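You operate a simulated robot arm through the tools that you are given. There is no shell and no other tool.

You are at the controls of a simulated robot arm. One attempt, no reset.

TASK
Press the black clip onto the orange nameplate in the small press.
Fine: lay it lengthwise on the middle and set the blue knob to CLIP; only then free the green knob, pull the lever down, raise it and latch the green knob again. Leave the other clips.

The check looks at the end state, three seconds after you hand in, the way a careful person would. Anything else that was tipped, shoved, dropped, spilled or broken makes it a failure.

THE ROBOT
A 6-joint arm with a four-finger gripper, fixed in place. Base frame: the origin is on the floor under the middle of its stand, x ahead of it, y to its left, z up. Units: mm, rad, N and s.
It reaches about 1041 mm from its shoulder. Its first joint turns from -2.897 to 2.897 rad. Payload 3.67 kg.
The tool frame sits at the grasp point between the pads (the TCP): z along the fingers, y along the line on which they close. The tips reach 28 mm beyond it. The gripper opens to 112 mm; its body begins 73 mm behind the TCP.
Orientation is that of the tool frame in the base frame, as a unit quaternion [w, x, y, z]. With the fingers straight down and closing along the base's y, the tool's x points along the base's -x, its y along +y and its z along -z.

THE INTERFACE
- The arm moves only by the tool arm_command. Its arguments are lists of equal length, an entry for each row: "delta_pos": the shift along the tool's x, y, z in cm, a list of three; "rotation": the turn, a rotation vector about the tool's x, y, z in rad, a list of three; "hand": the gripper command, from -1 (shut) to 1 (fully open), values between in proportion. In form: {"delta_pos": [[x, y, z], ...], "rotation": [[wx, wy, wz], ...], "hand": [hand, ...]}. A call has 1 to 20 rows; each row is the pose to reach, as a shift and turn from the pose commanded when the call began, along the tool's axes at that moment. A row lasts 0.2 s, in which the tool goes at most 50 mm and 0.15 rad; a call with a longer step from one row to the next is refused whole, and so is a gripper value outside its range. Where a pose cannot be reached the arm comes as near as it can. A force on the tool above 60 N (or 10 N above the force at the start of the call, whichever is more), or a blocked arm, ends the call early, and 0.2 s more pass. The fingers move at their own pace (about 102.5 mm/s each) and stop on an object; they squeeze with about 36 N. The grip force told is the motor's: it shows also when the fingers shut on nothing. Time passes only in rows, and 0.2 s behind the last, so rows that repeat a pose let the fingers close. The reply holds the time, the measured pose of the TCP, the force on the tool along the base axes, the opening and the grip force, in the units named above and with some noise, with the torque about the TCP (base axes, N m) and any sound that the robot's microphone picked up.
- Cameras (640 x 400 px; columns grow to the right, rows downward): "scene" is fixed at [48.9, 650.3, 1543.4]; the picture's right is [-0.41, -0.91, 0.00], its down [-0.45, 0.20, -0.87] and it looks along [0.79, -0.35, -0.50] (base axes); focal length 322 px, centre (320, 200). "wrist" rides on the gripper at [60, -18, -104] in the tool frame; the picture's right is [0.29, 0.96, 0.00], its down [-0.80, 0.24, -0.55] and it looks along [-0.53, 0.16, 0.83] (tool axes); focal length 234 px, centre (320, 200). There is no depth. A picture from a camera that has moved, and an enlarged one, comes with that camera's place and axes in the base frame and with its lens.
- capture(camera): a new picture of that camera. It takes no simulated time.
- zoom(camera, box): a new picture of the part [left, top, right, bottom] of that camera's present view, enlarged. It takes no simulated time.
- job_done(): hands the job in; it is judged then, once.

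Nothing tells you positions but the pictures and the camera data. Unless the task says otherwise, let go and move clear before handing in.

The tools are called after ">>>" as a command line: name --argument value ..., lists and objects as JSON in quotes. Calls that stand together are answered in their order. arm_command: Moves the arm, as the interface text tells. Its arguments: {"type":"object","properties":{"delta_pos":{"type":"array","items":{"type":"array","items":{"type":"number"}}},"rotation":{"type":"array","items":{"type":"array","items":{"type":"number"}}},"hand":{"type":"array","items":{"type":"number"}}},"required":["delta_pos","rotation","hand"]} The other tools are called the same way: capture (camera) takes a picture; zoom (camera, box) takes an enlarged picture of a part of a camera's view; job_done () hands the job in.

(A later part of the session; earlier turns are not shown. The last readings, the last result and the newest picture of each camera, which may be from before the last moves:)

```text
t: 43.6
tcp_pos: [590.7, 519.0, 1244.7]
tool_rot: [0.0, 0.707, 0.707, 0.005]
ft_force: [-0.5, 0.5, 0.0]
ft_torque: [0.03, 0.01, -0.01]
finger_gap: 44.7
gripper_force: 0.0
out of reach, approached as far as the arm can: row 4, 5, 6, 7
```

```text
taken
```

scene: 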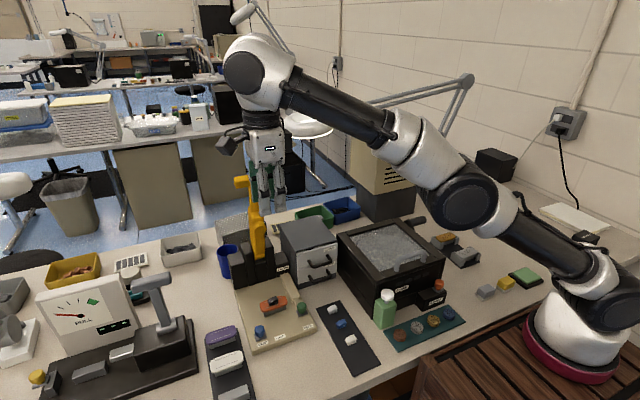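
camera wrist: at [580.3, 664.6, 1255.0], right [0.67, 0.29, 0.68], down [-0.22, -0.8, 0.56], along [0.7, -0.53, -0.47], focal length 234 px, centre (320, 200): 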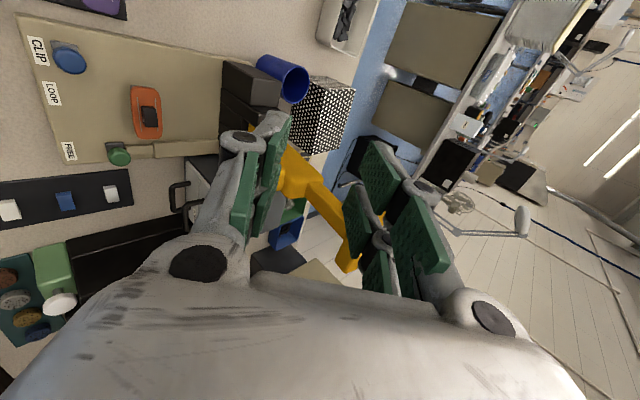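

Untilting left the arm in an elbow-low posture that limits its reach. I'll take the arm out to the left, away from the lever, where straightening should let the elbow return to its raised posture.

>>> arm_command --delta_pos '[[3.8, 0.3, 0.3], [7.7, 0.7, 0.7], [11.5, 1.0, 1.0], [15.3, 1.3, 1.3], [19.2, 1.7, 1.7], [23.0, 2.0, 2.0], [23.0, 2.0, 2.0]]' --rotation '[[0, 0, 0], [0, 0, 0], [0, 0, 0], [0, 0, 0], [0, 0, 0], [0, 0, 0], [0, 0, 0]]' --hand '[-0.2, -0.2, -0.2, -0.2, -0.2, -0.2, -0.2]'

>>> capture --camera "scene"

>>> capture --camera "wrist"

```text
t: 45.2
tcp_pos: [570.1, 568.6, 1180.4]
tool_rot: [0.001, 0.707, 0.707, 0.006]
ft_force: [0.6, 0.5, -0.5]
ft_torque: [-0.03, 0.02, 0.03]
finger_gap: 44.9
gripper_force: 0.1
out of reach, approached as far as the arm can: row 1, 2, 3, 4, 5, 6, 7
```

```text
taken
```

scene: 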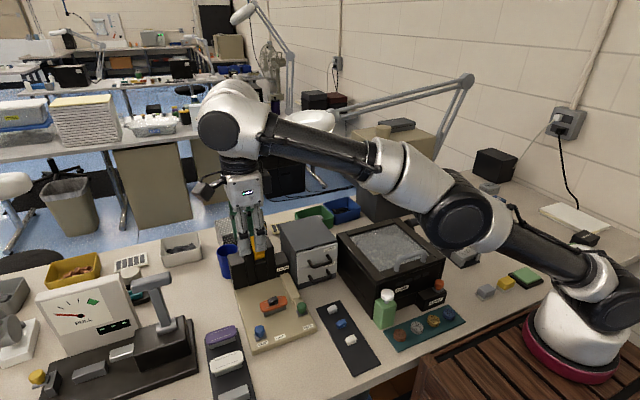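

```text
taken
camera wrist: at [550.8, 628.4, 1284.7], right [0.96, 0.29, 0.01], down [0.23, -0.8, 0.55], along [0.17, -0.53, -0.83], focal length 234 px, centre (320, 200)
```

wrist: 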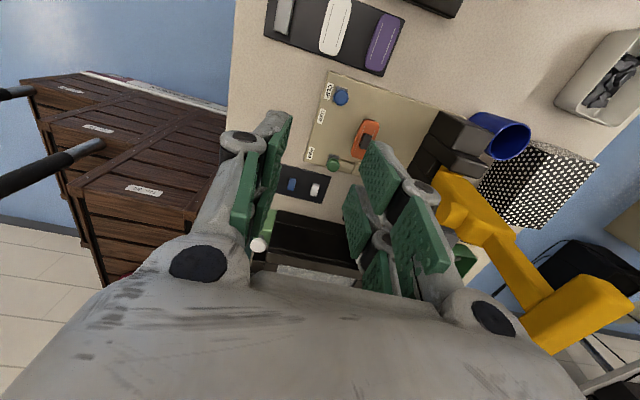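

The arm is pinned at a wrist limit with its elbow low. Commanding it up and back toward the initial high pose should swing the elbow back up, well clear of everything.

>>> arm_command --delta_pos '[[-3.3, -0.9, -2.8], [-6.7, -1.8, -5.7], [-10.0, -2.8, -8.5], [-13.3, -3.7, -11.3], [-16.7, -4.6, -14.2], [-20.0, -5.5, -17.0], [-23.3, -6.4, -19.8], [-26.7, -7.3, -22.7], [-30.0, -8.3, -25.5], [-33.3, -9.2, -28.3], [-36.7, -10.1, -31.2], [-40.0, -11.0, -34.0], [-40.0, -11.0, -34.0]]' --rotation '[[0.0085, -0.0085, 0], [0.0085, -0.0085, 0], [0.0085, -0.0085, 0], [0.0085, -0.0085, 0], [0.0085, -0.0085, 0], [0.0085, -0.0085, 0], [0.0085, -0.0085, 0], [0.0085, -0.0085, 0], [0.0085, -0.0085, 0], [0.0085, -0.0085, 0], [0.0085, -0.0085, 0], [0.0085, -0.0085, 0], [0.0085, -0.0085, 0]]' --hand '[-0.2, -0.2, -0.2, -0.2, -0.2, -0.2, -0.2, -0.2, -0.2, -0.2, -0.2, -0.2, -0.2]'

>>> capture --camera "scene"

```text
t: 48.0
tcp_pos: [451.9, 166.9, 1436.0]
tool_rot: [0.001, 0.707, 0.707, 0.002]
ft_force: [0.3, -0.1, 0.0]
ft_torque: [-0.01, -0.02, -0.01]
finger_gap: 44.9
gripper_force: 0.1
out of reach, approached as far as the arm can: row 9, 10, 11, 12, 13
```

```text
taken
```

scene: 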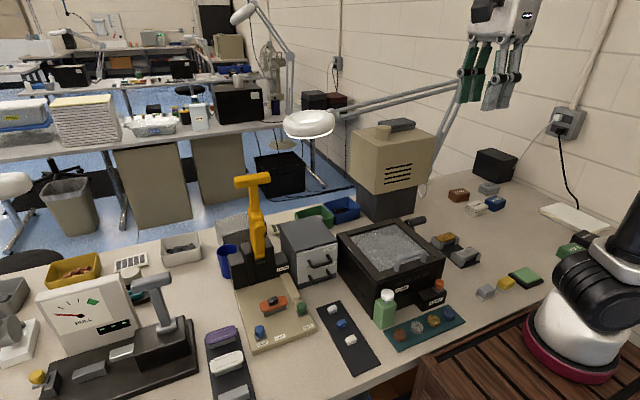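

The arm is back up high and clear, and the lever looks unchanged. I'll zoom on the lever now and then return to a normal working pose for a better second view of it.

>>> zoom --camera "scene" --box '[215, 165, 295, 285]'

>>> capture --camera "wrist"

```text
3.33 times, centred on (255, 225) of scene
camera zoom: at [48.9, 650.3, 1543.4], right [-0.41, -0.91, 0.0], down [-0.45, 0.2, -0.87], along [0.79, -0.35, -0.5], focal length 1074 px, centre (537, 117)
```

zoom: 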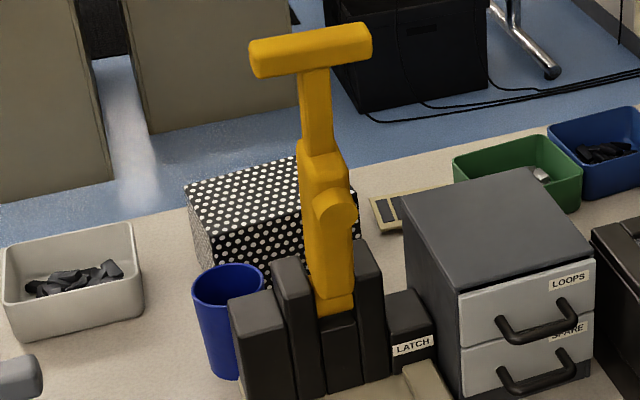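

```text
taken
camera wrist: at [433.5, 227.1, 1539.9], right [0.96, 0.29, 0.0], down [0.24, -0.8, 0.55], along [0.16, -0.53, -0.83], focal length 234 px, centre (320, 200)
```

wrist: 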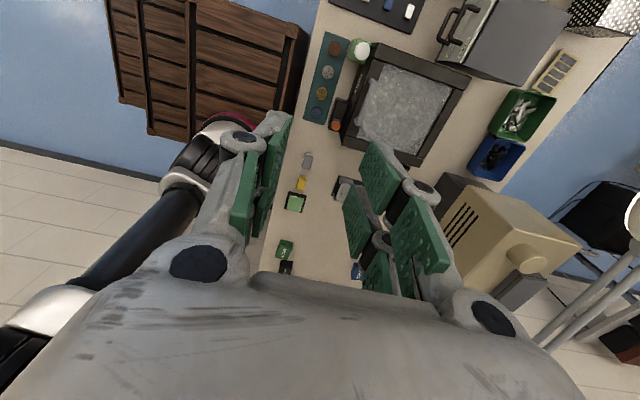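

The elbow is up again. I'll rotate the tool back to its original yaw (closing along y, ideal for gripping the lever since it can pivot between the pads) and move to a safe spot in front and to the −y side of the lever.

>>> arm_command --delta_pos '[[1.85, 1.53, 1.96], [3.69, 3.05, 3.93], [5.54, 4.58, 5.89], [7.38, 6.11, 7.85], [9.23, 7.64, 9.82], [11.07, 9.16, 11.78], [12.92, 10.69, 13.75], [14.76, 12.22, 15.71], [16.61, 13.75, 17.67], [18.45, 15.27, 19.64], [20.3, 16.8, 21.6], [20.3, 16.8, 21.6]]' --rotation '[[0, 0, -0.1428], [0, 0, -0.2856], [0, 0, -0.4284], [0, 0, -0.5712], [0, 0, -0.714], [0, 0, -0.8568], [0, 0, -0.9996], [0, 0, -1.1424], [0, 0, -1.2852], [0, 0, -1.428], [0, 0, -1.5708], [0, 0, -1.5708]]' --hand '[0.2, 0.2, 0.2, 0.2, 0.2, 0.2, 0.2, 0.2, 0.2, 0.2, 0.2, 0.2]'

>>> capture --camera "scene"

>>> capture --camera "wrist"

```text
t: 50.6
tcp_pos: [620.2, 372.8, 1220.3]
tool_rot: [-0.001, -0.001, 1.0, -0.001]
ft_force: [0.0, -0.2, -0.6]
ft_torque: [0.02, 0.01, 0.03]
finger_gap: 67.3
gripper_force: 0.1
```

```text
taken
```

scene: 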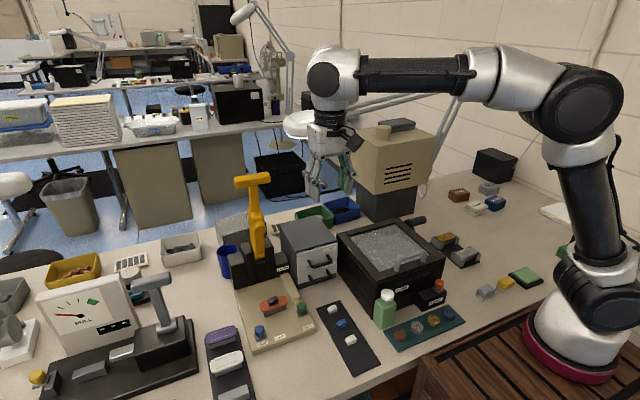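

```text
taken
camera wrist: at [560.7, 355.0, 1324.7], right [-0.29, 0.96, 0.0], down [0.8, 0.24, 0.55], along [0.53, 0.16, -0.83], focal length 234 px, centre (320, 200)
```

wrist: 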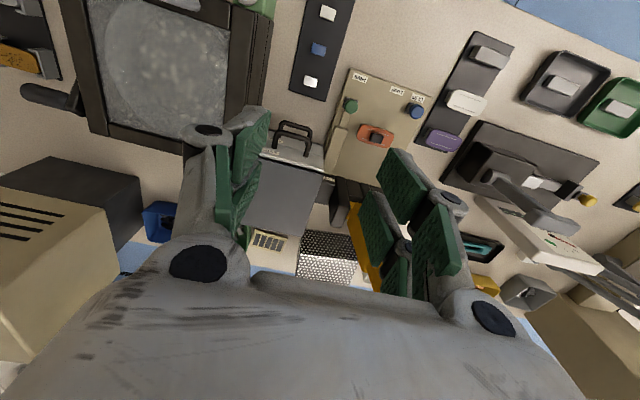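

I'm at a good elbow-up pose. I'll test tilting the hand toward +x in small steps with the wrist held roughly fixed, staying clear of the lever.

>>> arm_command --delta_pos '[[-1.2, -1.0, -0.1], [-2.51, -2.0, -0.16], [-4.99, -2.0, -0.65], [-7.37, -2.0, -1.46], [-7.37, -2.0, -1.46]]' --rotation '[[0, -0.06, 0], [0, -0.13, 0], [0, -0.26, 0], [0, -0.39, 0], [0, -0.39, 0]]' --hand '[0.2, 0.2, 0.2, 0.2, 0.2]'

>>> capture --camera "wrist"

>>> capture --camera "scene"

```text
t: 51.8
tcp_pos: [692.6, 352.3, 1234.2]
tool_rot: [0.194, 0.0, 0.981, -0.001]
ft_force: [0.3, 0.9, -0.2]
ft_torque: [0.03, 0.01, -0.02]
finger_gap: 67.1
gripper_force: 0.1
```

```text
taken
camera wrist: at [598.0, 334.4, 1308.7], right [-0.27, 0.96, -0.11], down [0.53, 0.24, 0.82], along [0.81, 0.16, -0.57], focal length 234 px, centre (320, 200)
```

wrist: 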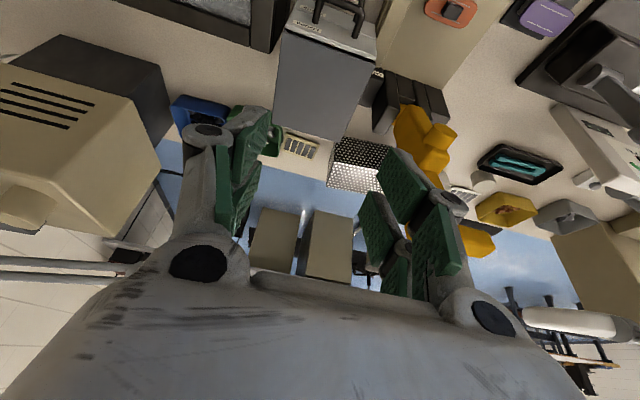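

```text
taken
```

scene: 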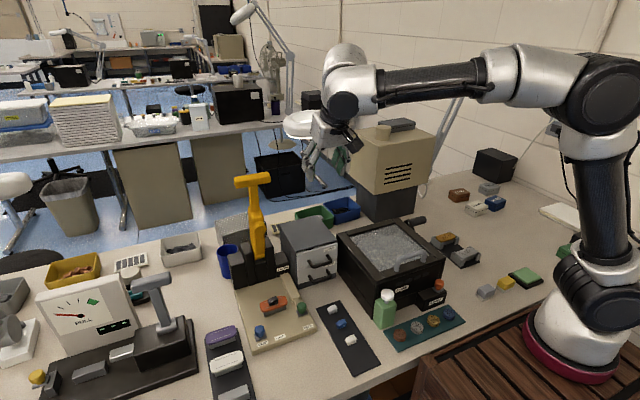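

Tilting works well in this yaw. I'll tilt further to ~45° and pull back a little so the camera faces the lever.

>>> arm_command --delta_pos '[[-0.6, 0, -1.2], [-1.2, 0, -2.4], [-1.82, 0, -3.73], [-1.82, 0, -3.73]]' --rotation '[[0, -0.13, 0], [0, -0.26, 0], [0, -0.39, 0], [0, -0.39, 0]]' --hand '[1, 1, 1, 1]'

>>> capture --camera "wrist"

>>> zoom --camera "wrist" --box '[240, 20, 480, 220]'

```text
t: 52.8
tcp_pos: [697.5, 353.6, 1276.3]
tool_rot: [0.381, 0.0, 0.924, -0.001]
ft_force: [0.2, -0.3, 0.7]
ft_torque: [0.05, 0.0, 0.05]
finger_gap: 112.1
gripper_force: 0.0
```

```text
taken
camera wrist: at [581.1, 335.3, 1307.4], right [-0.21, 0.96, -0.2], down [0.18, 0.24, 0.95], along [0.96, 0.16, -0.22], focal length 234 px, centre (320, 200)
```

wrist: 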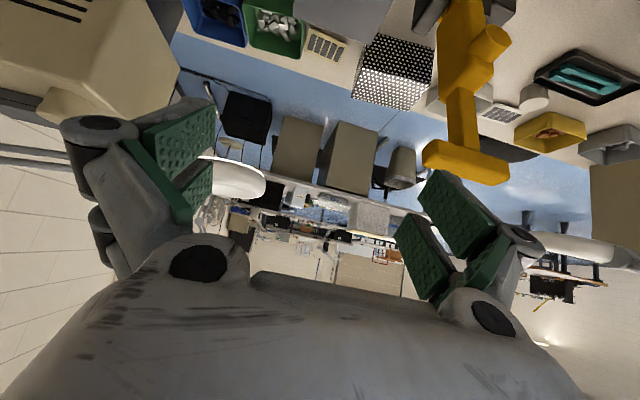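

```text
2.00 times, centred on (360, 120) of wrist
camera zoom: at [581.1, 335.3, 1307.4], right [-0.21, 0.96, -0.2], down [0.18, 0.24, 0.95], along [0.96, 0.16, -0.22], focal length 468 px, centre (240, 360)
```

zoom: 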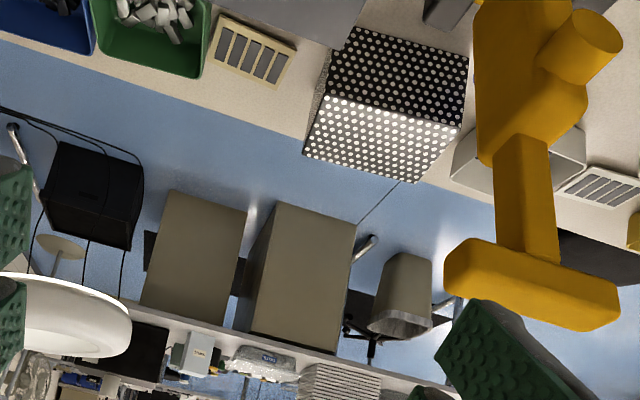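

The two views agree that the T-bar centre is at (778, 511, 1187), about 92 mm long, so the open gripper (112 mm) can straddle it and grip the ends. I'll move sideways to line up with it.

>>> arm_command --delta_pos '[[0.1, 3.5, 0.2], [0.3, 7.0, 0.4], [0.4, 10.5, 0.6], [0.5, 13.5, 0.8], [0.62, 15.74, 0.98], [0.62, 15.74, 0.98]]' --rotation '[[0, 0, 0], [0, 0, 0], [0, 0, 0], [0, 0, 0], [0, 0, 0], [0, 0, 0]]' --hand '[1, 1, 1, 1, 1, 1]'

>>> capture --camera "wrist"

>>> zoom --camera "wrist" --box '[220, 80, 420, 240]'

>>> zoom --camera "scene" --box '[190, 110, 310, 260]'

```text
t: 54.2
tcp_pos: [699.2, 510.5, 1265.5]
tool_rot: [0.38, 0.0, 0.925, -0.001]
ft_force: [0.2, 0.3, 0.0]
ft_torque: [0.0, -0.02, 0.03]
finger_gap: 112.0
gripper_force: 0.0
```

```text
taken
camera wrist: at [583.8, 492.2, 1297.7], right [-0.21, 0.96, -0.2], down [0.18, 0.24, 0.95], along [0.96, 0.16, -0.22], focal length 234 px, centre (320, 200)
```

wrist: 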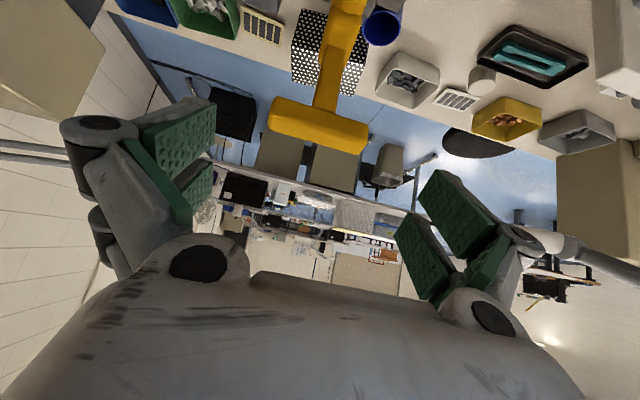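

```text
2.50 times, centred on (320, 160) of wrist
camera zoom: at [583.8, 492.2, 1297.7], right [-0.21, 0.96, -0.2], down [0.18, 0.24, 0.95], along [0.96, 0.16, -0.22], focal length 585 px, centre (320, 300)
```

zoom: 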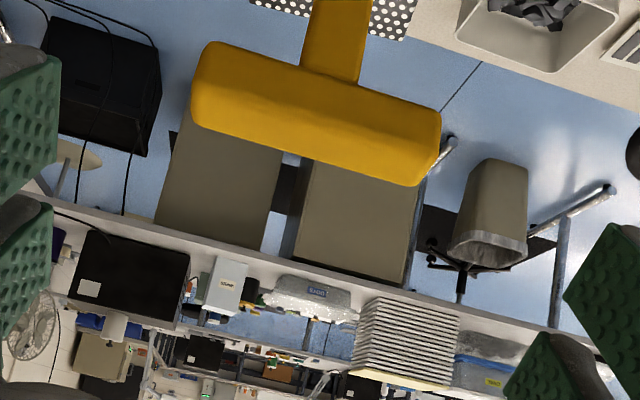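

```text
2.67 times, centred on (250, 185) of scene
camera zoom: at [48.9, 650.3, 1543.4], right [-0.41, -0.91, 0.0], down [-0.45, 0.2, -0.87], along [0.79, -0.35, -0.5], focal length 859 px, centre (507, 240)
```

zoom: 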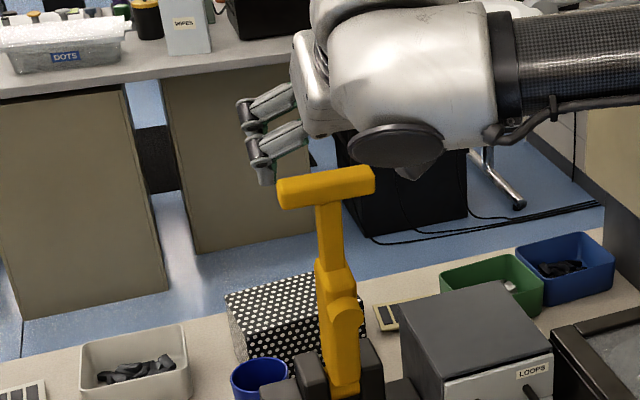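

The gripper is lined up on the T-bar's axis with about 10 mm clearance at each end. I'll advance along the tool axis in steps to straddle the bar.

>>> arm_command --delta_pos '[[0, 0, 2.0], [0, 0, 4.0], [0, 0, 6.0], [0, 0, 7.0], [0, 0, 7.0]]' --rotation '[[0, 0, 0], [0, 0, 0], [0, 0, 0], [0, 0, 0], [0, 0, 0]]' --hand '[1, 1, 1, 1, 1]'

>>> capture --camera "wrist"

>>> zoom --camera "scene" --box '[190, 110, 310, 260]'

```text
t: 55.4
tcp_pos: [748.7, 510.8, 1215.2]
tool_rot: [0.38, 0.0, 0.925, -0.001]
ft_force: [0.0, 0.5, 0.7]
ft_torque: [0.03, 0.0, -0.03]
finger_gap: 111.9
gripper_force: 0.0
```

```text
taken
camera wrist: at [633.4, 492.8, 1246.4], right [-0.2, 0.96, -0.2], down [0.18, 0.24, 0.95], along [0.96, 0.16, -0.22], focal length 234 px, centre (320, 200)
```

wrist: 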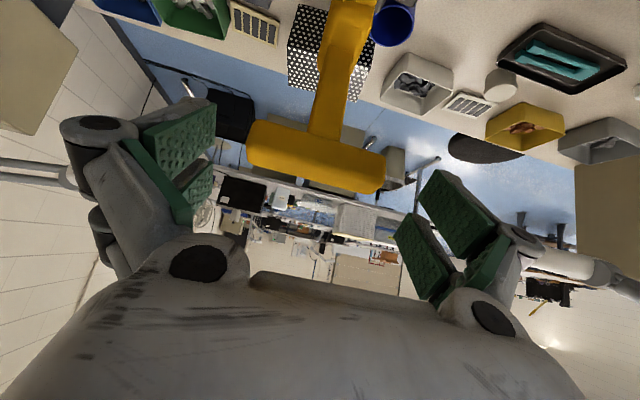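

```text
2.67 times, centred on (250, 185) of scene
camera zoom: at [48.9, 650.3, 1543.4], right [-0.41, -0.91, 0.0], down [-0.45, 0.2, -0.87], along [0.79, -0.35, -0.5], focal length 859 px, centre (507, 240)
```

zoom: 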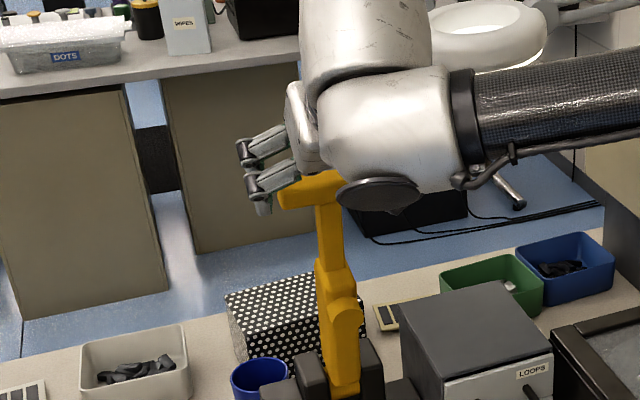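

>>> arm_command --delta_pos '[[0, 0, 1.0], [0, 0, 2.0], [0, 0, 3.0], [0, 0, 3.9], [0, 0, 3.9]]' --rotation '[[0, 0, 0], [0, 0, 0], [0, 0, 0], [0, 0, 0], [0, 0, 0]]' --hand '[1, 1, 1, 1, 1]'

>>> capture --camera "wrist"

>>> zoom --camera "scene" --box '[190, 110, 310, 260]'

```text
t: 56.6
tcp_pos: [776.8, 509.3, 1185.5]
tool_rot: [0.38, -0.001, 0.925, 0.0]
ft_force: [-0.3, 0.3, 0.4]
ft_torque: [0.02, 0.0, 0.01]
finger_gap: 111.9
gripper_force: 0.1
```

```text
taken
camera wrist: at [660.5, 491.5, 1218.0], right [-0.2, 0.96, -0.2], down [0.18, 0.24, 0.95], along [0.96, 0.16, -0.22], focal length 234 px, centre (320, 200)
```

wrist: 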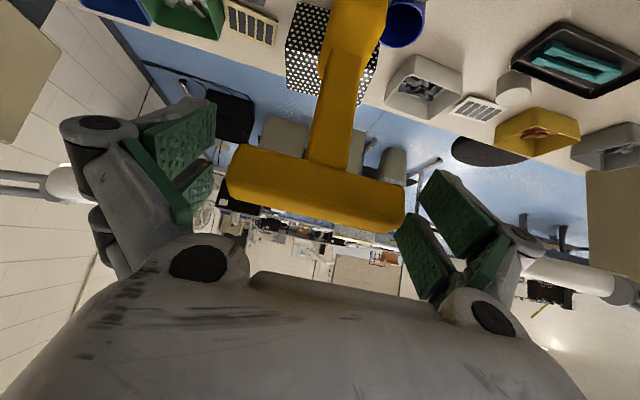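

```text
2.67 times, centred on (250, 185) of scene
camera zoom: at [48.9, 650.3, 1543.4], right [-0.41, -0.91, 0.0], down [-0.45, 0.2, -0.87], along [0.79, -0.35, -0.5], focal length 859 px, centre (507, 240)
```

zoom: 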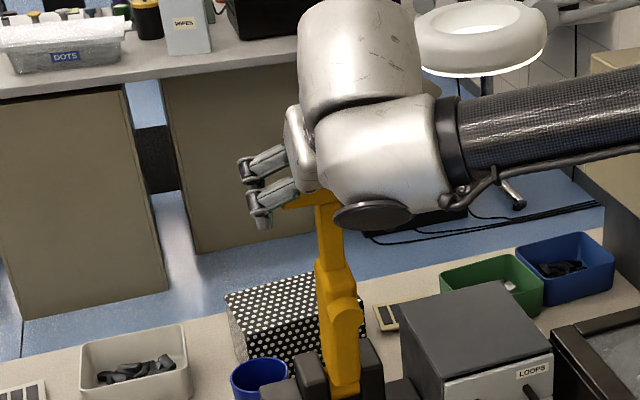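

The bar is between the pads. I'll close on its ends.

>>> arm_command --delta_pos '[[0, 0, 0], [0, 0, 0], [0, 0, 0], [0, 0, 0]]' --rotation '[[0, 0, 0], [0, 0, 0], [0, 0, 0], [0, 0, 0]]' --hand '[0.75, 0.5, 0.3, 0.3]'

>>> capture --camera "wrist"

```text
t: 57.6
tcp_pos: [776.7, 509.5, 1186.6]
tool_rot: [0.38, 0.0, 0.925, -0.001]
ft_force: [-0.5, 1.0, 0.6]
ft_torque: [0.4, -0.01, 0.37]
finger_gap: 89.7
gripper_force: 44.7
```

```text
taken
camera wrist: at [660.4, 491.5, 1218.1], right [-0.21, 0.96, -0.2], down [0.18, 0.24, 0.95], along [0.96, 0.16, -0.22], focal length 234 px, centre (320, 200)
```

wrist: 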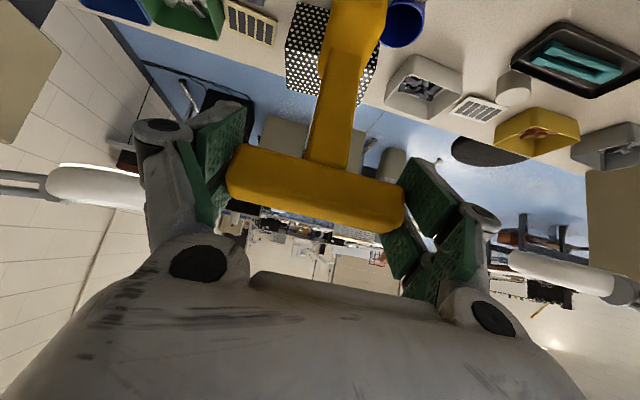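

The bar is held by its ends (89.7 mm). I'll start pulling the lever down along its arc with a short first move to feel the resistance.

>>> arm_command --delta_pos '[[0.6, 0, -0.38], [1.2, 0, -0.75], [1.83, 0, -1.09], [2.46, 0, -1.43], [2.46, 0, -1.43]]' --rotation '[[0, 0.015, 0], [0, 0.031, 0], [0, 0.046, 0], [0, 0.062, 0], [0, 0.062, 0]]' --hand '[0.3, 0.3, 0.3, 0.3, 0.3]'

>>> capture --camera "wrist"

>>> zoom --camera "scene" --box '[190, 130, 310, 290]'

```text
t: 58.8
tcp_pos: [748.1, 510.3, 1180.9]
tool_rot: [0.352, 0.001, 0.936, -0.002]
ft_force: [1.8, -1.2, 11.3]
ft_torque: [-0.1, -1.34, -0.34]
finger_gap: 89.8
gripper_force: 44.9
```

```text
taken
camera wrist: at [634.8, 491.6, 1219.3], right [-0.22, 0.96, -0.19], down [0.23, 0.24, 0.94], along [0.95, 0.16, -0.28], focal length 234 px, centre (320, 200)
```

wrist: 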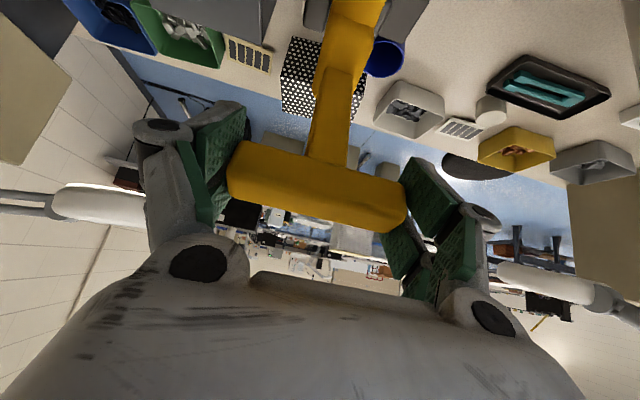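

```text
2.50 times, centred on (250, 210) of scene
camera zoom: at [48.9, 650.3, 1543.4], right [-0.41, -0.91, 0.0], down [-0.45, 0.2, -0.87], along [0.79, -0.35, -0.5], focal length 805 px, centre (495, 175)
```

zoom: 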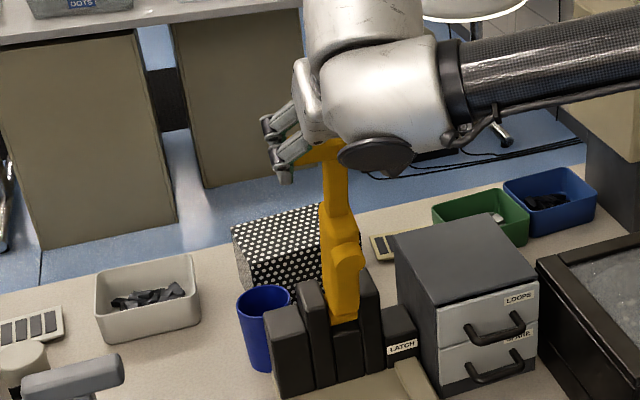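

The lever follows with little resistance; a slight 11 N radial load says my arc was a bit low. I'll correct the arc and continue.

>>> arm_command --delta_pos '[[0.83, 0, -0.52], [1.67, 0, -0.98], [2.55, 0, -1.31], [3.44, 0, -1.61], [4.33, 0, -1.89], [5.24, 0, -2.13], [6.15, 0, -2.33], [7.07, 0, -2.5], [7.07, 0, -2.5]]' --rotation '[[0, 0.021, 0], [0, 0.042, 0], [0, 0.063, 0], [0, 0.084, 0], [0, 0.105, 0], [0, 0.126, 0], [0, 0.147, 0], [0, 0.168, 0], [0, 0.168, 0]]' --hand '[0.3, 0.3, 0.3, 0.3, 0.3, 0.3, 0.3, 0.3, 0.3]'

>>> capture --camera "wrist"

>>> capture --camera "scene"

```text
t: 60.8
tcp_pos: [679.2, 510.6, 1151.3]
tool_rot: [0.272, 0.0, 0.962, -0.001]
ft_force: [9.7, -8.3, -6.2]
ft_torque: [-0.07, -1.48, -0.45]
finger_gap: 89.7
gripper_force: 44.8
```

```text
taken
camera wrist: at [573.9, 491.7, 1208.8], right [-0.25, 0.96, -0.15], down [0.39, 0.24, 0.89], along [0.89, 0.16, -0.43], focal length 234 px, centre (320, 200)
```

wrist: 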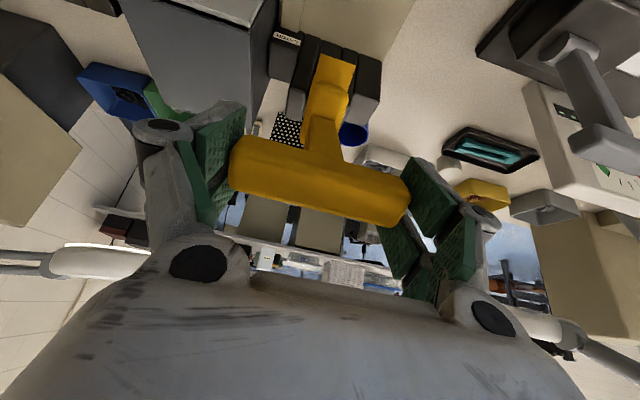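

```text
taken
```

scene: 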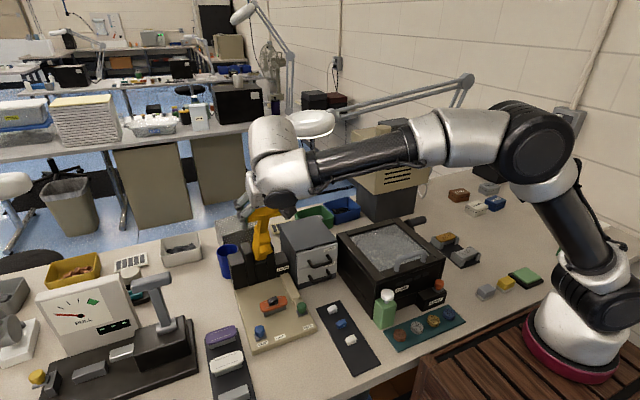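

The lever is about a third of the way down and tracks well. I'll continue in short arcs, checking forces each time.

>>> arm_command --delta_pos '[[0.86, 0, 0.02], [1.73, 0, 0.08], [2.57, 0, 0.17], [3.41, 0, 0.28], [4.25, 0, 0.43], [5.09, 0, 0.6], [5.09, 0, 0.6]]' --rotation '[[0, 0.021, 0], [0, 0.042, 0], [0, 0.063, 0], [0, 0.084, 0], [0, 0.105, 0], [0, 0.126, 0], [0, 0.126, 0]]' --hand '[0.3, 0.3, 0.3, 0.3, 0.3, 0.3, 0.3]'

>>> zoom --camera "scene" --box '[200, 180, 330, 320]'

>>> capture --camera "wrist"

```text
t: 62.4
tcp_pos: [639.1, 510.5, 1119.7]
tool_rot: [0.211, 0.001, 0.978, -0.001]
ft_force: [13.1, -15.1, -5.9]
ft_torque: [-0.27, -1.61, -0.12]
finger_gap: 89.9
gripper_force: 45.4
```

```text
2.86 times, centred on (265, 250) of scene
camera zoom: at [48.9, 650.3, 1543.4], right [-0.41, -0.91, 0.0], down [-0.45, 0.2, -0.87], along [0.79, -0.35, -0.5], focal length 920 px, centre (477, 57)
```

zoom: 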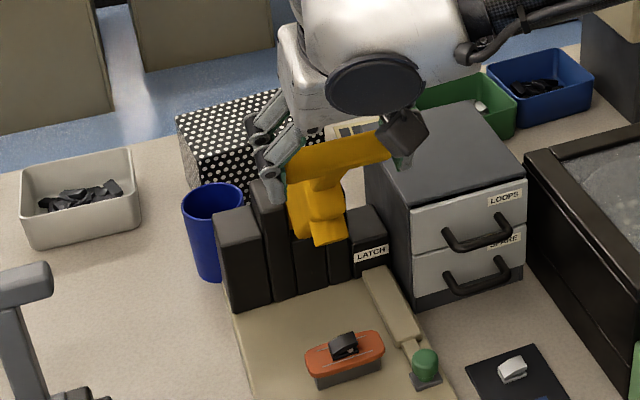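

```text
taken
camera wrist: at [542.1, 491.7, 1189.2], right [-0.26, 0.96, -0.12], down [0.5, 0.24, 0.83], along [0.83, 0.16, -0.54], focal length 234 px, centre (320, 200)
```

wrist: 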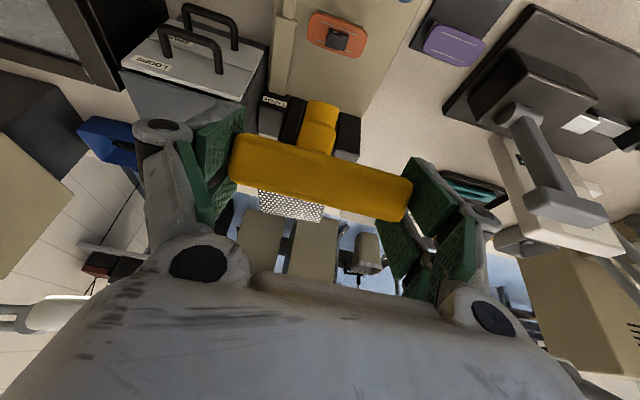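

Resistance is small, but a −15 N sideways load has built up, so I'll ease 2.5 mm toward −y and 1.5 mm toward the pivot while continuing down.

>>> arm_command --delta_pos '[[0.76, -0.12, 0.38], [1.51, -0.25, 0.78], [2.27, -0.25, 1.14], [3.03, -0.25, 1.51], [3.76, -0.25, 1.94], [4.49, -0.25, 2.37], [4.49, -0.25, 2.37]]' --rotation '[[0, 0.021, 0], [0, 0.042, 0], [0, 0.063, 0], [0, 0.084, 0], [0, 0.105, 0], [0, 0.126, 0], [0, 0.126, 0]]' --hand '[0.3, 0.3, 0.3, 0.3, 0.3, 0.3, 0.3]'

>>> zoom --camera "scene" --box '[200, 180, 330, 320]'

>>> capture --camera "wrist"

```text
t: 64.0
tcp_pos: [607.7, 509.3, 1080.3]
tool_rot: [0.149, -0.001, 0.989, -0.001]
ft_force: [5.3, 14.4, 1.3]
ft_torque: [0.42, -1.41, 0.02]
finger_gap: 90.1
gripper_force: 45.4
```

```text
2.86 times, centred on (265, 250) of scene
camera zoom: at [48.9, 650.3, 1543.4], right [-0.41, -0.91, 0.0], down [-0.45, 0.2, -0.87], along [0.79, -0.35, -0.5], focal length 920 px, centre (477, 57)
```

zoom: 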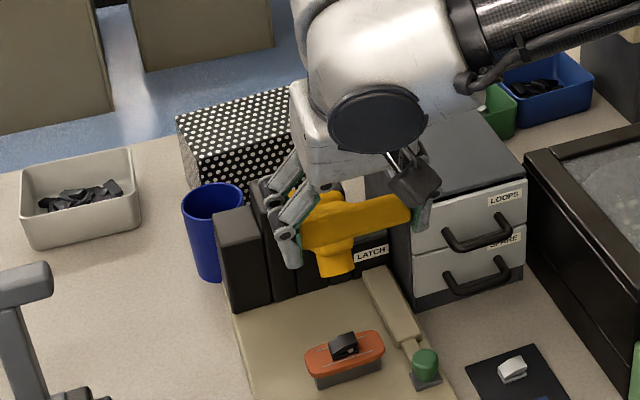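

```text
taken
camera wrist: at [520.0, 491.5, 1161.6], right [-0.28, 0.96, -0.09], down [0.6, 0.24, 0.76], along [0.75, 0.16, -0.64], focal length 234 px, centre (320, 200)
```

wrist: 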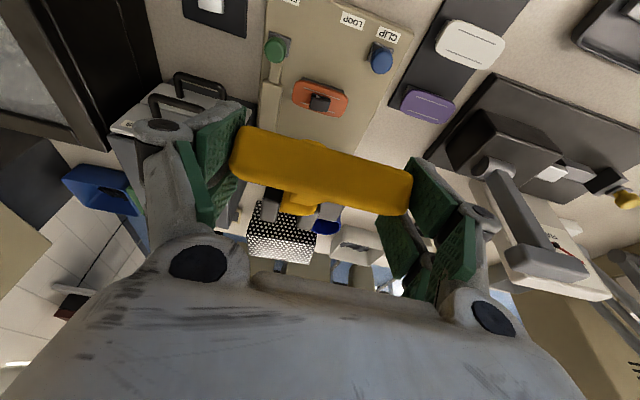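

Still tracking nicely. I'll trim the sideways offset and continue down.

>>> arm_command --delta_pos '[[0.66, 0.06, 0.52], [1.33, 0.12, 1.06], [1.92, 0.12, 1.66], [2.52, 0.12, 2.26], [3.08, 0.12, 2.91], [3.63, 0.12, 3.55], [4.13, 0.12, 4.22], [4.64, 0.12, 4.9], [4.64, 0.12, 4.9]]' --rotation '[[0, 0.0157, 0], [0, 0.0314, 0], [0, 0.0471, 0], [0, 0.0628, 0], [0, 0.0785, 0], [0, 0.0942, 0], [0, 0.11, 0], [0, 0.1256, 0], [0, 0.1256, 0]]' --hand '[0.3, 0.3, 0.3, 0.3, 0.3, 0.3, 0.3, 0.3, 0.3]'

>>> zoom --camera "scene" --box '[200, 200, 330, 340]'

>>> capture --camera "wrist"

```text
t: 66.0
tcp_pos: [577.4, 509.4, 1020.6]
tool_rot: [0.086, -0.001, 0.996, 0.0]
ft_force: [8.3, 16.2, 2.0]
ft_torque: [0.2, -1.47, -0.13]
finger_gap: 89.9
gripper_force: 45.3
```

```text
2.86 times, centred on (265, 270) of scene
camera zoom: at [48.9, 650.3, 1543.4], right [-0.41, -0.91, 0.0], down [-0.45, 0.2, -0.87], along [0.79, -0.35, -0.5], focal length 920 px, centre (477, 0)
```

zoom: 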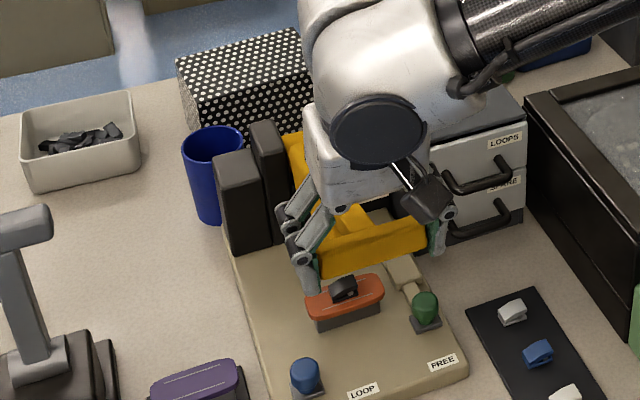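

```text
taken
camera wrist: at [500.8, 491.6, 1111.6], right [-0.28, 0.96, -0.05], down [0.69, 0.24, 0.68], along [0.67, 0.16, -0.73], focal length 234 px, centre (320, 200)
```

wrist: 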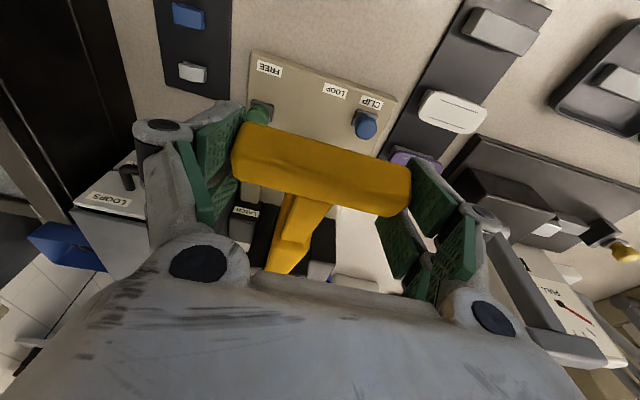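

>>> arm_command --delta_pos '[[0.38, 0.08, 0.67], [0.76, 0.15, 1.34], [1.08, 0.15, 2.12], [1.39, 0.15, 2.91], [1.39, 0.15, 2.91]]' --rotation '[[0, 0.01, 0], [0, 0.02, 0], [0, 0.03, 0], [0, 0.04, 0], [0, 0.04, 0]]' --hand '[0.3, 0.3, 0.3, 0.3, 0.3]'

>>> zoom --camera "scene" --box '[220, 220, 330, 340]'

>>> capture --camera "wrist"

```text
t: 67.2
tcp_pos: [569.4, 510.5, 990.5]
tool_rot: [0.066, 0.001, 0.998, -0.001]
ft_force: [11.0, 4.8, 1.1]
ft_torque: [-0.32, -1.31, -0.1]
finger_gap: 89.8
gripper_force: 44.8
```

```text
3.33 times, centred on (275, 280) of scene
camera zoom: at [48.9, 650.3, 1543.4], right [-0.41, -0.91, 0.0], down [-0.45, 0.2, -0.87], along [0.79, -0.35, -0.5], focal length 1074 px, centre (470, -67)
```

zoom: 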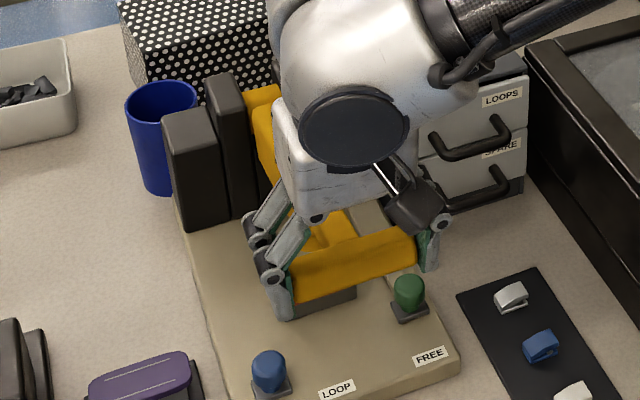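

```text
taken
camera wrist: at [496.1, 491.9, 1083.8], right [-0.29, 0.96, -0.04], down [0.72, 0.24, 0.65], along [0.64, 0.16, -0.76], focal length 234 px, centre (320, 200)
```

wrist: 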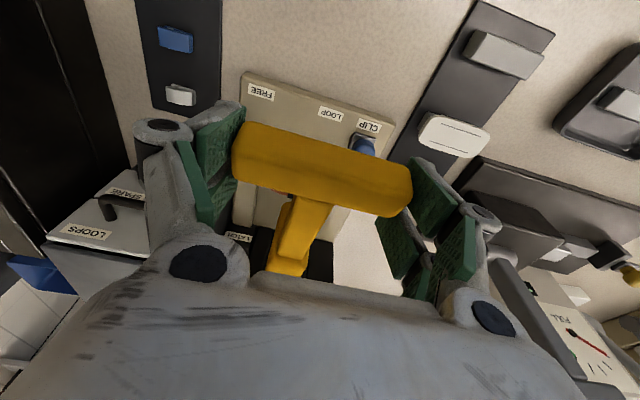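

>>> arm_command --delta_pos '[[0.15, 0.05, 0.82], [0.32, 0.05, 1.65], [0.5, 0.05, 2.5], [0.5, 0.05, 2.5]]' --rotation '[[0, 0.008, 0], [0, 0.016, 0], [0, 0.024, 0], [0, 0.024, 0]]' --hand '[0.3, 0.3, 0.3, 0.3]'

>>> zoom --camera "scene" --box '[220, 220, 330, 340]'

```text
t: 68.2
tcp_pos: [566.3, 509.8, 962.6]
tool_rot: [0.054, 0.0, 0.999, -0.002]
ft_force: [-14.6, -6.9, 2.7]
ft_torque: [-0.68, -0.61, -0.06]
finger_gap: 89.8
gripper_force: 44.9
```

```text
3.33 times, centred on (275, 280) of scene
camera zoom: at [48.9, 650.3, 1543.4], right [-0.41, -0.91, 0.0], down [-0.45, 0.2, -0.87], along [0.79, -0.35, -0.5], focal length 1074 px, centre (470, -67)
```

zoom: 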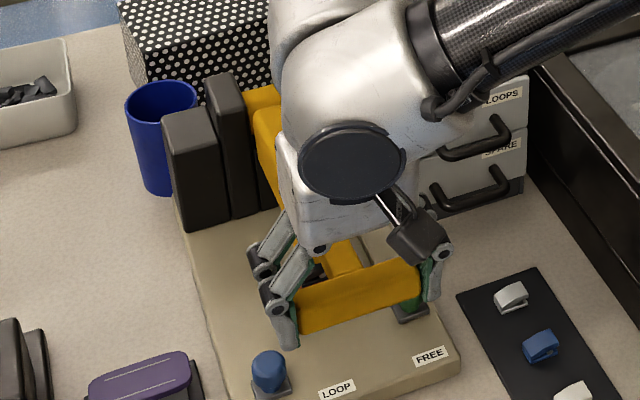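

>>> arm_command --delta_pos '[[0.45, 0, 0.6], [0.64, 0, 1.27], [0.74, 0, 2.1], [0.74, 0, 2.1]]' --rotation '[[0, 0.01, 0], [0, 0.02, 0], [0, 0.03, 0], [0, 0.03, 0]]' --hand '[0.3, 0.3, 0.3, 0.3]'

>>> zoom --camera "scene" --box '[220, 240, 320, 350]'

>>> capture --camera "wrist"

```text
t: 69.2
tcp_pos: [563.7, 509.6, 941.6]
tool_rot: [0.04, 0.001, 0.999, 0.0]
ft_force: [13.9, -6.6, 3.8]
ft_torque: [-0.16, -1.42, 0.43]
finger_gap: 89.5
gripper_force: 45.3
```

```text
3.64 times, centred on (270, 295) of scene
camera zoom: at [48.9, 650.3, 1543.4], right [-0.41, -0.91, 0.0], down [-0.45, 0.2, -0.87], along [0.79, -0.35, -0.5], focal length 1172 px, centre (502, -146)
```

zoom: 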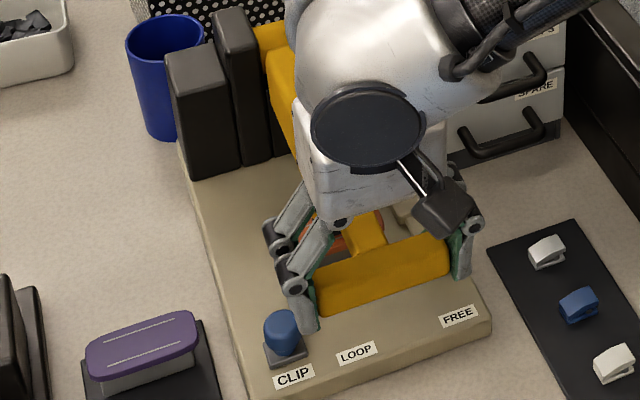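

```text
taken
camera wrist: at [496.7, 491.7, 1040.6], right [-0.29, 0.96, -0.02], down [0.75, 0.24, 0.62], along [0.59, 0.16, -0.79], focal length 234 px, centre (320, 200)
```

wrist: 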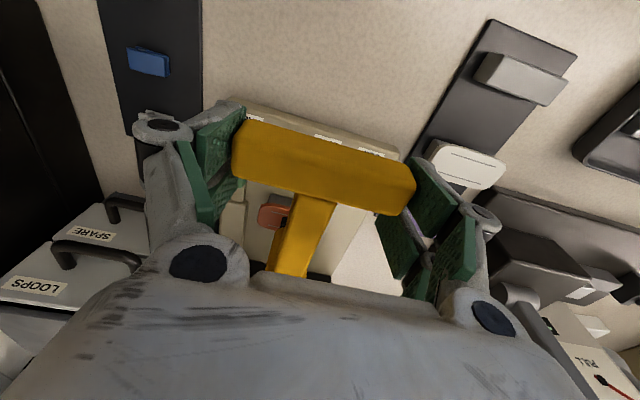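

>>> arm_command --delta_pos '[[-0.13, 0, 0.5], [-0.15, 0, 1.0], [-0.17, 0, 1.6], [-0.17, 0, 1.6]]' --rotation '[[0, 0.01, 0], [0, 0.02, 0], [0, 0.03, 0], [0, 0.03, 0]]' --hand '[0.3, 0.3, 0.3, 0.3]'

>>> zoom --camera "scene" --box '[220, 240, 320, 350]'

```text
t: 70.2
tcp_pos: [564.7, 508.7, 926.8]
tool_rot: [0.024, 0.0, 1.0, -0.001]
ft_force: [0.2, -9.2, 8.1]
ft_torque: [-0.62, -0.93, -0.01]
finger_gap: 89.6
gripper_force: 45.0
```

```text
3.64 times, centred on (270, 295) of scene
camera zoom: at [48.9, 650.3, 1543.4], right [-0.41, -0.91, 0.0], down [-0.45, 0.2, -0.87], along [0.79, -0.35, -0.5], focal length 1172 px, centre (502, -146)
```

zoom: 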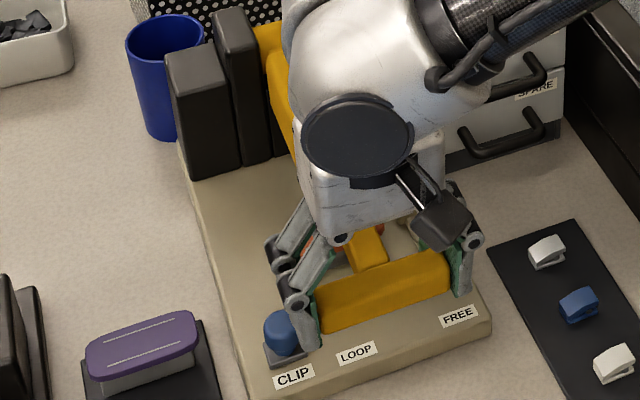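

>>> arm_command --delta_pos '[[-0.05, 0, 0.4], [-0.1, 0, 0.8], [-0.1, 0, 1.2], [-0.1, 0, 1.2]]' --rotation '[[0, 0.01, 0], [0, 0.02, 0], [0, 0.02, 0], [0, 0.02, 0]]' --hand '[0.3, 0.3, 0.3, 0.3]'

>>> zoom --camera "scene" --box '[240, 260, 310, 340]'

>>> capture --camera "wrist"

```text
t: 71.2
tcp_pos: [566.0, 511.2, 913.6]
tool_rot: [0.016, -0.001, 1.0, 0.0]
ft_force: [-6.0, -4.2, 28.9]
ft_torque: [-0.12, 0.42, 0.06]
finger_gap: 89.4
gripper_force: 45.2
```

```text
5.00 times, centred on (275, 300) of scene
camera zoom: at [48.9, 650.3, 1543.4], right [-0.41, -0.91, 0.0], down [-0.45, 0.2, -0.87], along [0.79, -0.35, -0.5], focal length 1611 px, centre (545, -300)
```

zoom: 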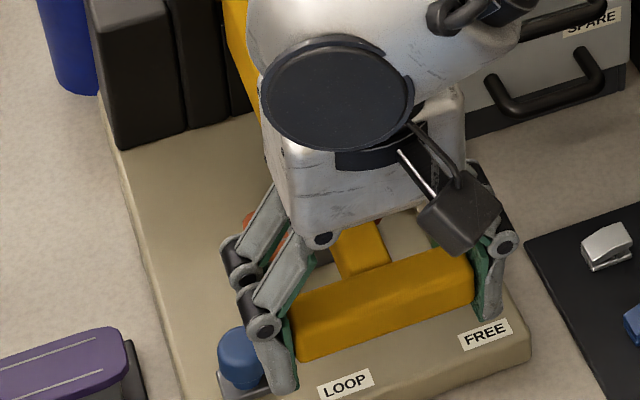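

```text
taken
camera wrist: at [503.6, 491.4, 1016.8], right [-0.29, 0.96, -0.01], down [0.78, 0.24, 0.58], along [0.56, 0.16, -0.82], focal length 234 px, centre (320, 200)
```

wrist: 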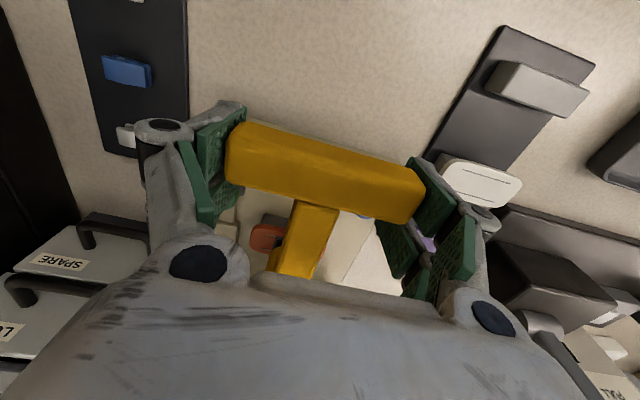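

A 29 N upward reaction shows the press nose has reached the clip. I'll press a little further and listen for a click.

>>> arm_command --delta_pos '[[0, 0, 0.2], [0, 0, 0.4], [0, 0, 0.4]]' --rotation '[[0, 0, 0], [0, 0, 0], [0, 0, 0]]' --hand '[0.3, 0.3, 0.3]'

>>> capture --camera "wrist"

```text
t: 72.0
tcp_pos: [566.5, 510.4, 911.2]
tool_rot: [0.015, -0.001, 1.0, 0.0]
ft_force: [-1.1, -0.8, 29.0]
ft_torque: [-0.04, 0.4, -0.09]
finger_gap: 89.1
gripper_force: 45.0
```

```text
taken
camera wrist: at [504.1, 491.5, 1012.9], right [-0.29, 0.96, -0.01], down [0.78, 0.24, 0.58], along [0.56, 0.16, -0.82], focal length 234 px, centre (320, 200)
```

wrist: 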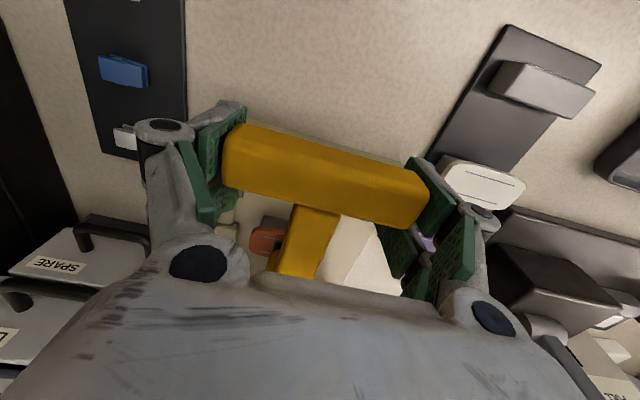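

The reaction stays at 29 N because the bar is now slipping in the grip, so the lever is bottomed on the clip. I'll release it and press from above with closed fingers for a firmer push.

>>> arm_command --delta_pos '[[0, 0, 0], [0, 0, 0], [0, 0, -1.0], [0, 0, -3.0], [0, 0, -6.0], [0, 0, -8.0], [0, 0, -8.0]]' --rotation '[[0, 0, 0], [0, 0, 0], [0, 0, 0], [0, 0, 0], [0, 0, 0], [0, 0, 0], [0, 0, 0]]' --hand '[1, 1, 1, 1, 1, 1, 1]'

>>> capture --camera "wrist"

>>> zoom --camera "scene" --box '[220, 240, 330, 350]'

```text
t: 73.6
tcp_pos: [564.7, 511.2, 990.7]
tool_rot: [0.014, 0.0, 1.0, -0.001]
ft_force: [-0.6, -0.3, -0.8]
ft_torque: [-0.03, 0.0, 0.02]
finger_gap: 111.9
gripper_force: 0.0
```

```text
taken
camera wrist: at [501.8, 493.0, 1092.9], right [-0.29, 0.96, -0.01], down [0.78, 0.24, 0.58], along [0.55, 0.16, -0.82], focal length 234 px, centre (320, 200)
```

wrist: 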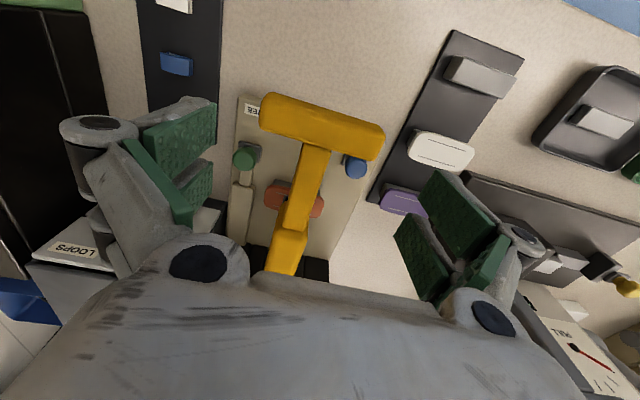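

```text
3.64 times, centred on (275, 295) of scene
camera zoom: at [48.9, 650.3, 1543.4], right [-0.41, -0.91, 0.0], down [-0.45, 0.2, -0.87], along [0.79, -0.35, -0.5], focal length 1172 px, centre (484, -146)
```

zoom: 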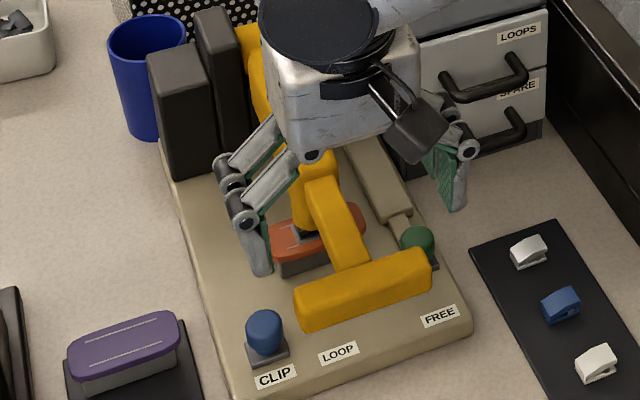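

>>> zoom --camera "scene" --box '[245, 270, 310, 330]'

>>> zoom --camera "wrist" --box '[220, 80, 400, 280]'

```text
6.67 times, centred on (278, 300) of scene
camera zoom: at [48.9, 650.3, 1543.4], right [-0.41, -0.91, 0.0], down [-0.45, 0.2, -0.87], along [0.79, -0.35, -0.5], focal length 2148 px, centre (603, -467)
```

zoom: 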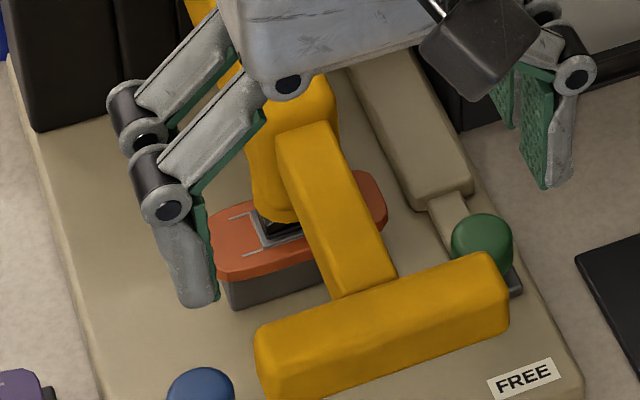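

```text
2.00 times, centred on (310, 180) of wrist
camera zoom: at [501.8, 493.0, 1092.9], right [-0.29, 0.96, -0.01], down [0.78, 0.24, 0.58], along [0.55, 0.16, -0.82], focal length 468 px, centre (340, 240)
```

zoom: 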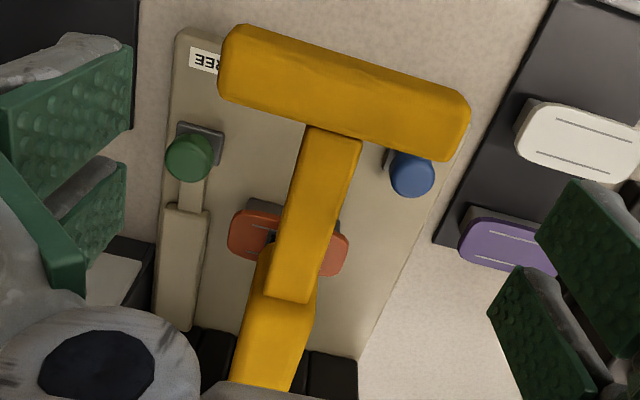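

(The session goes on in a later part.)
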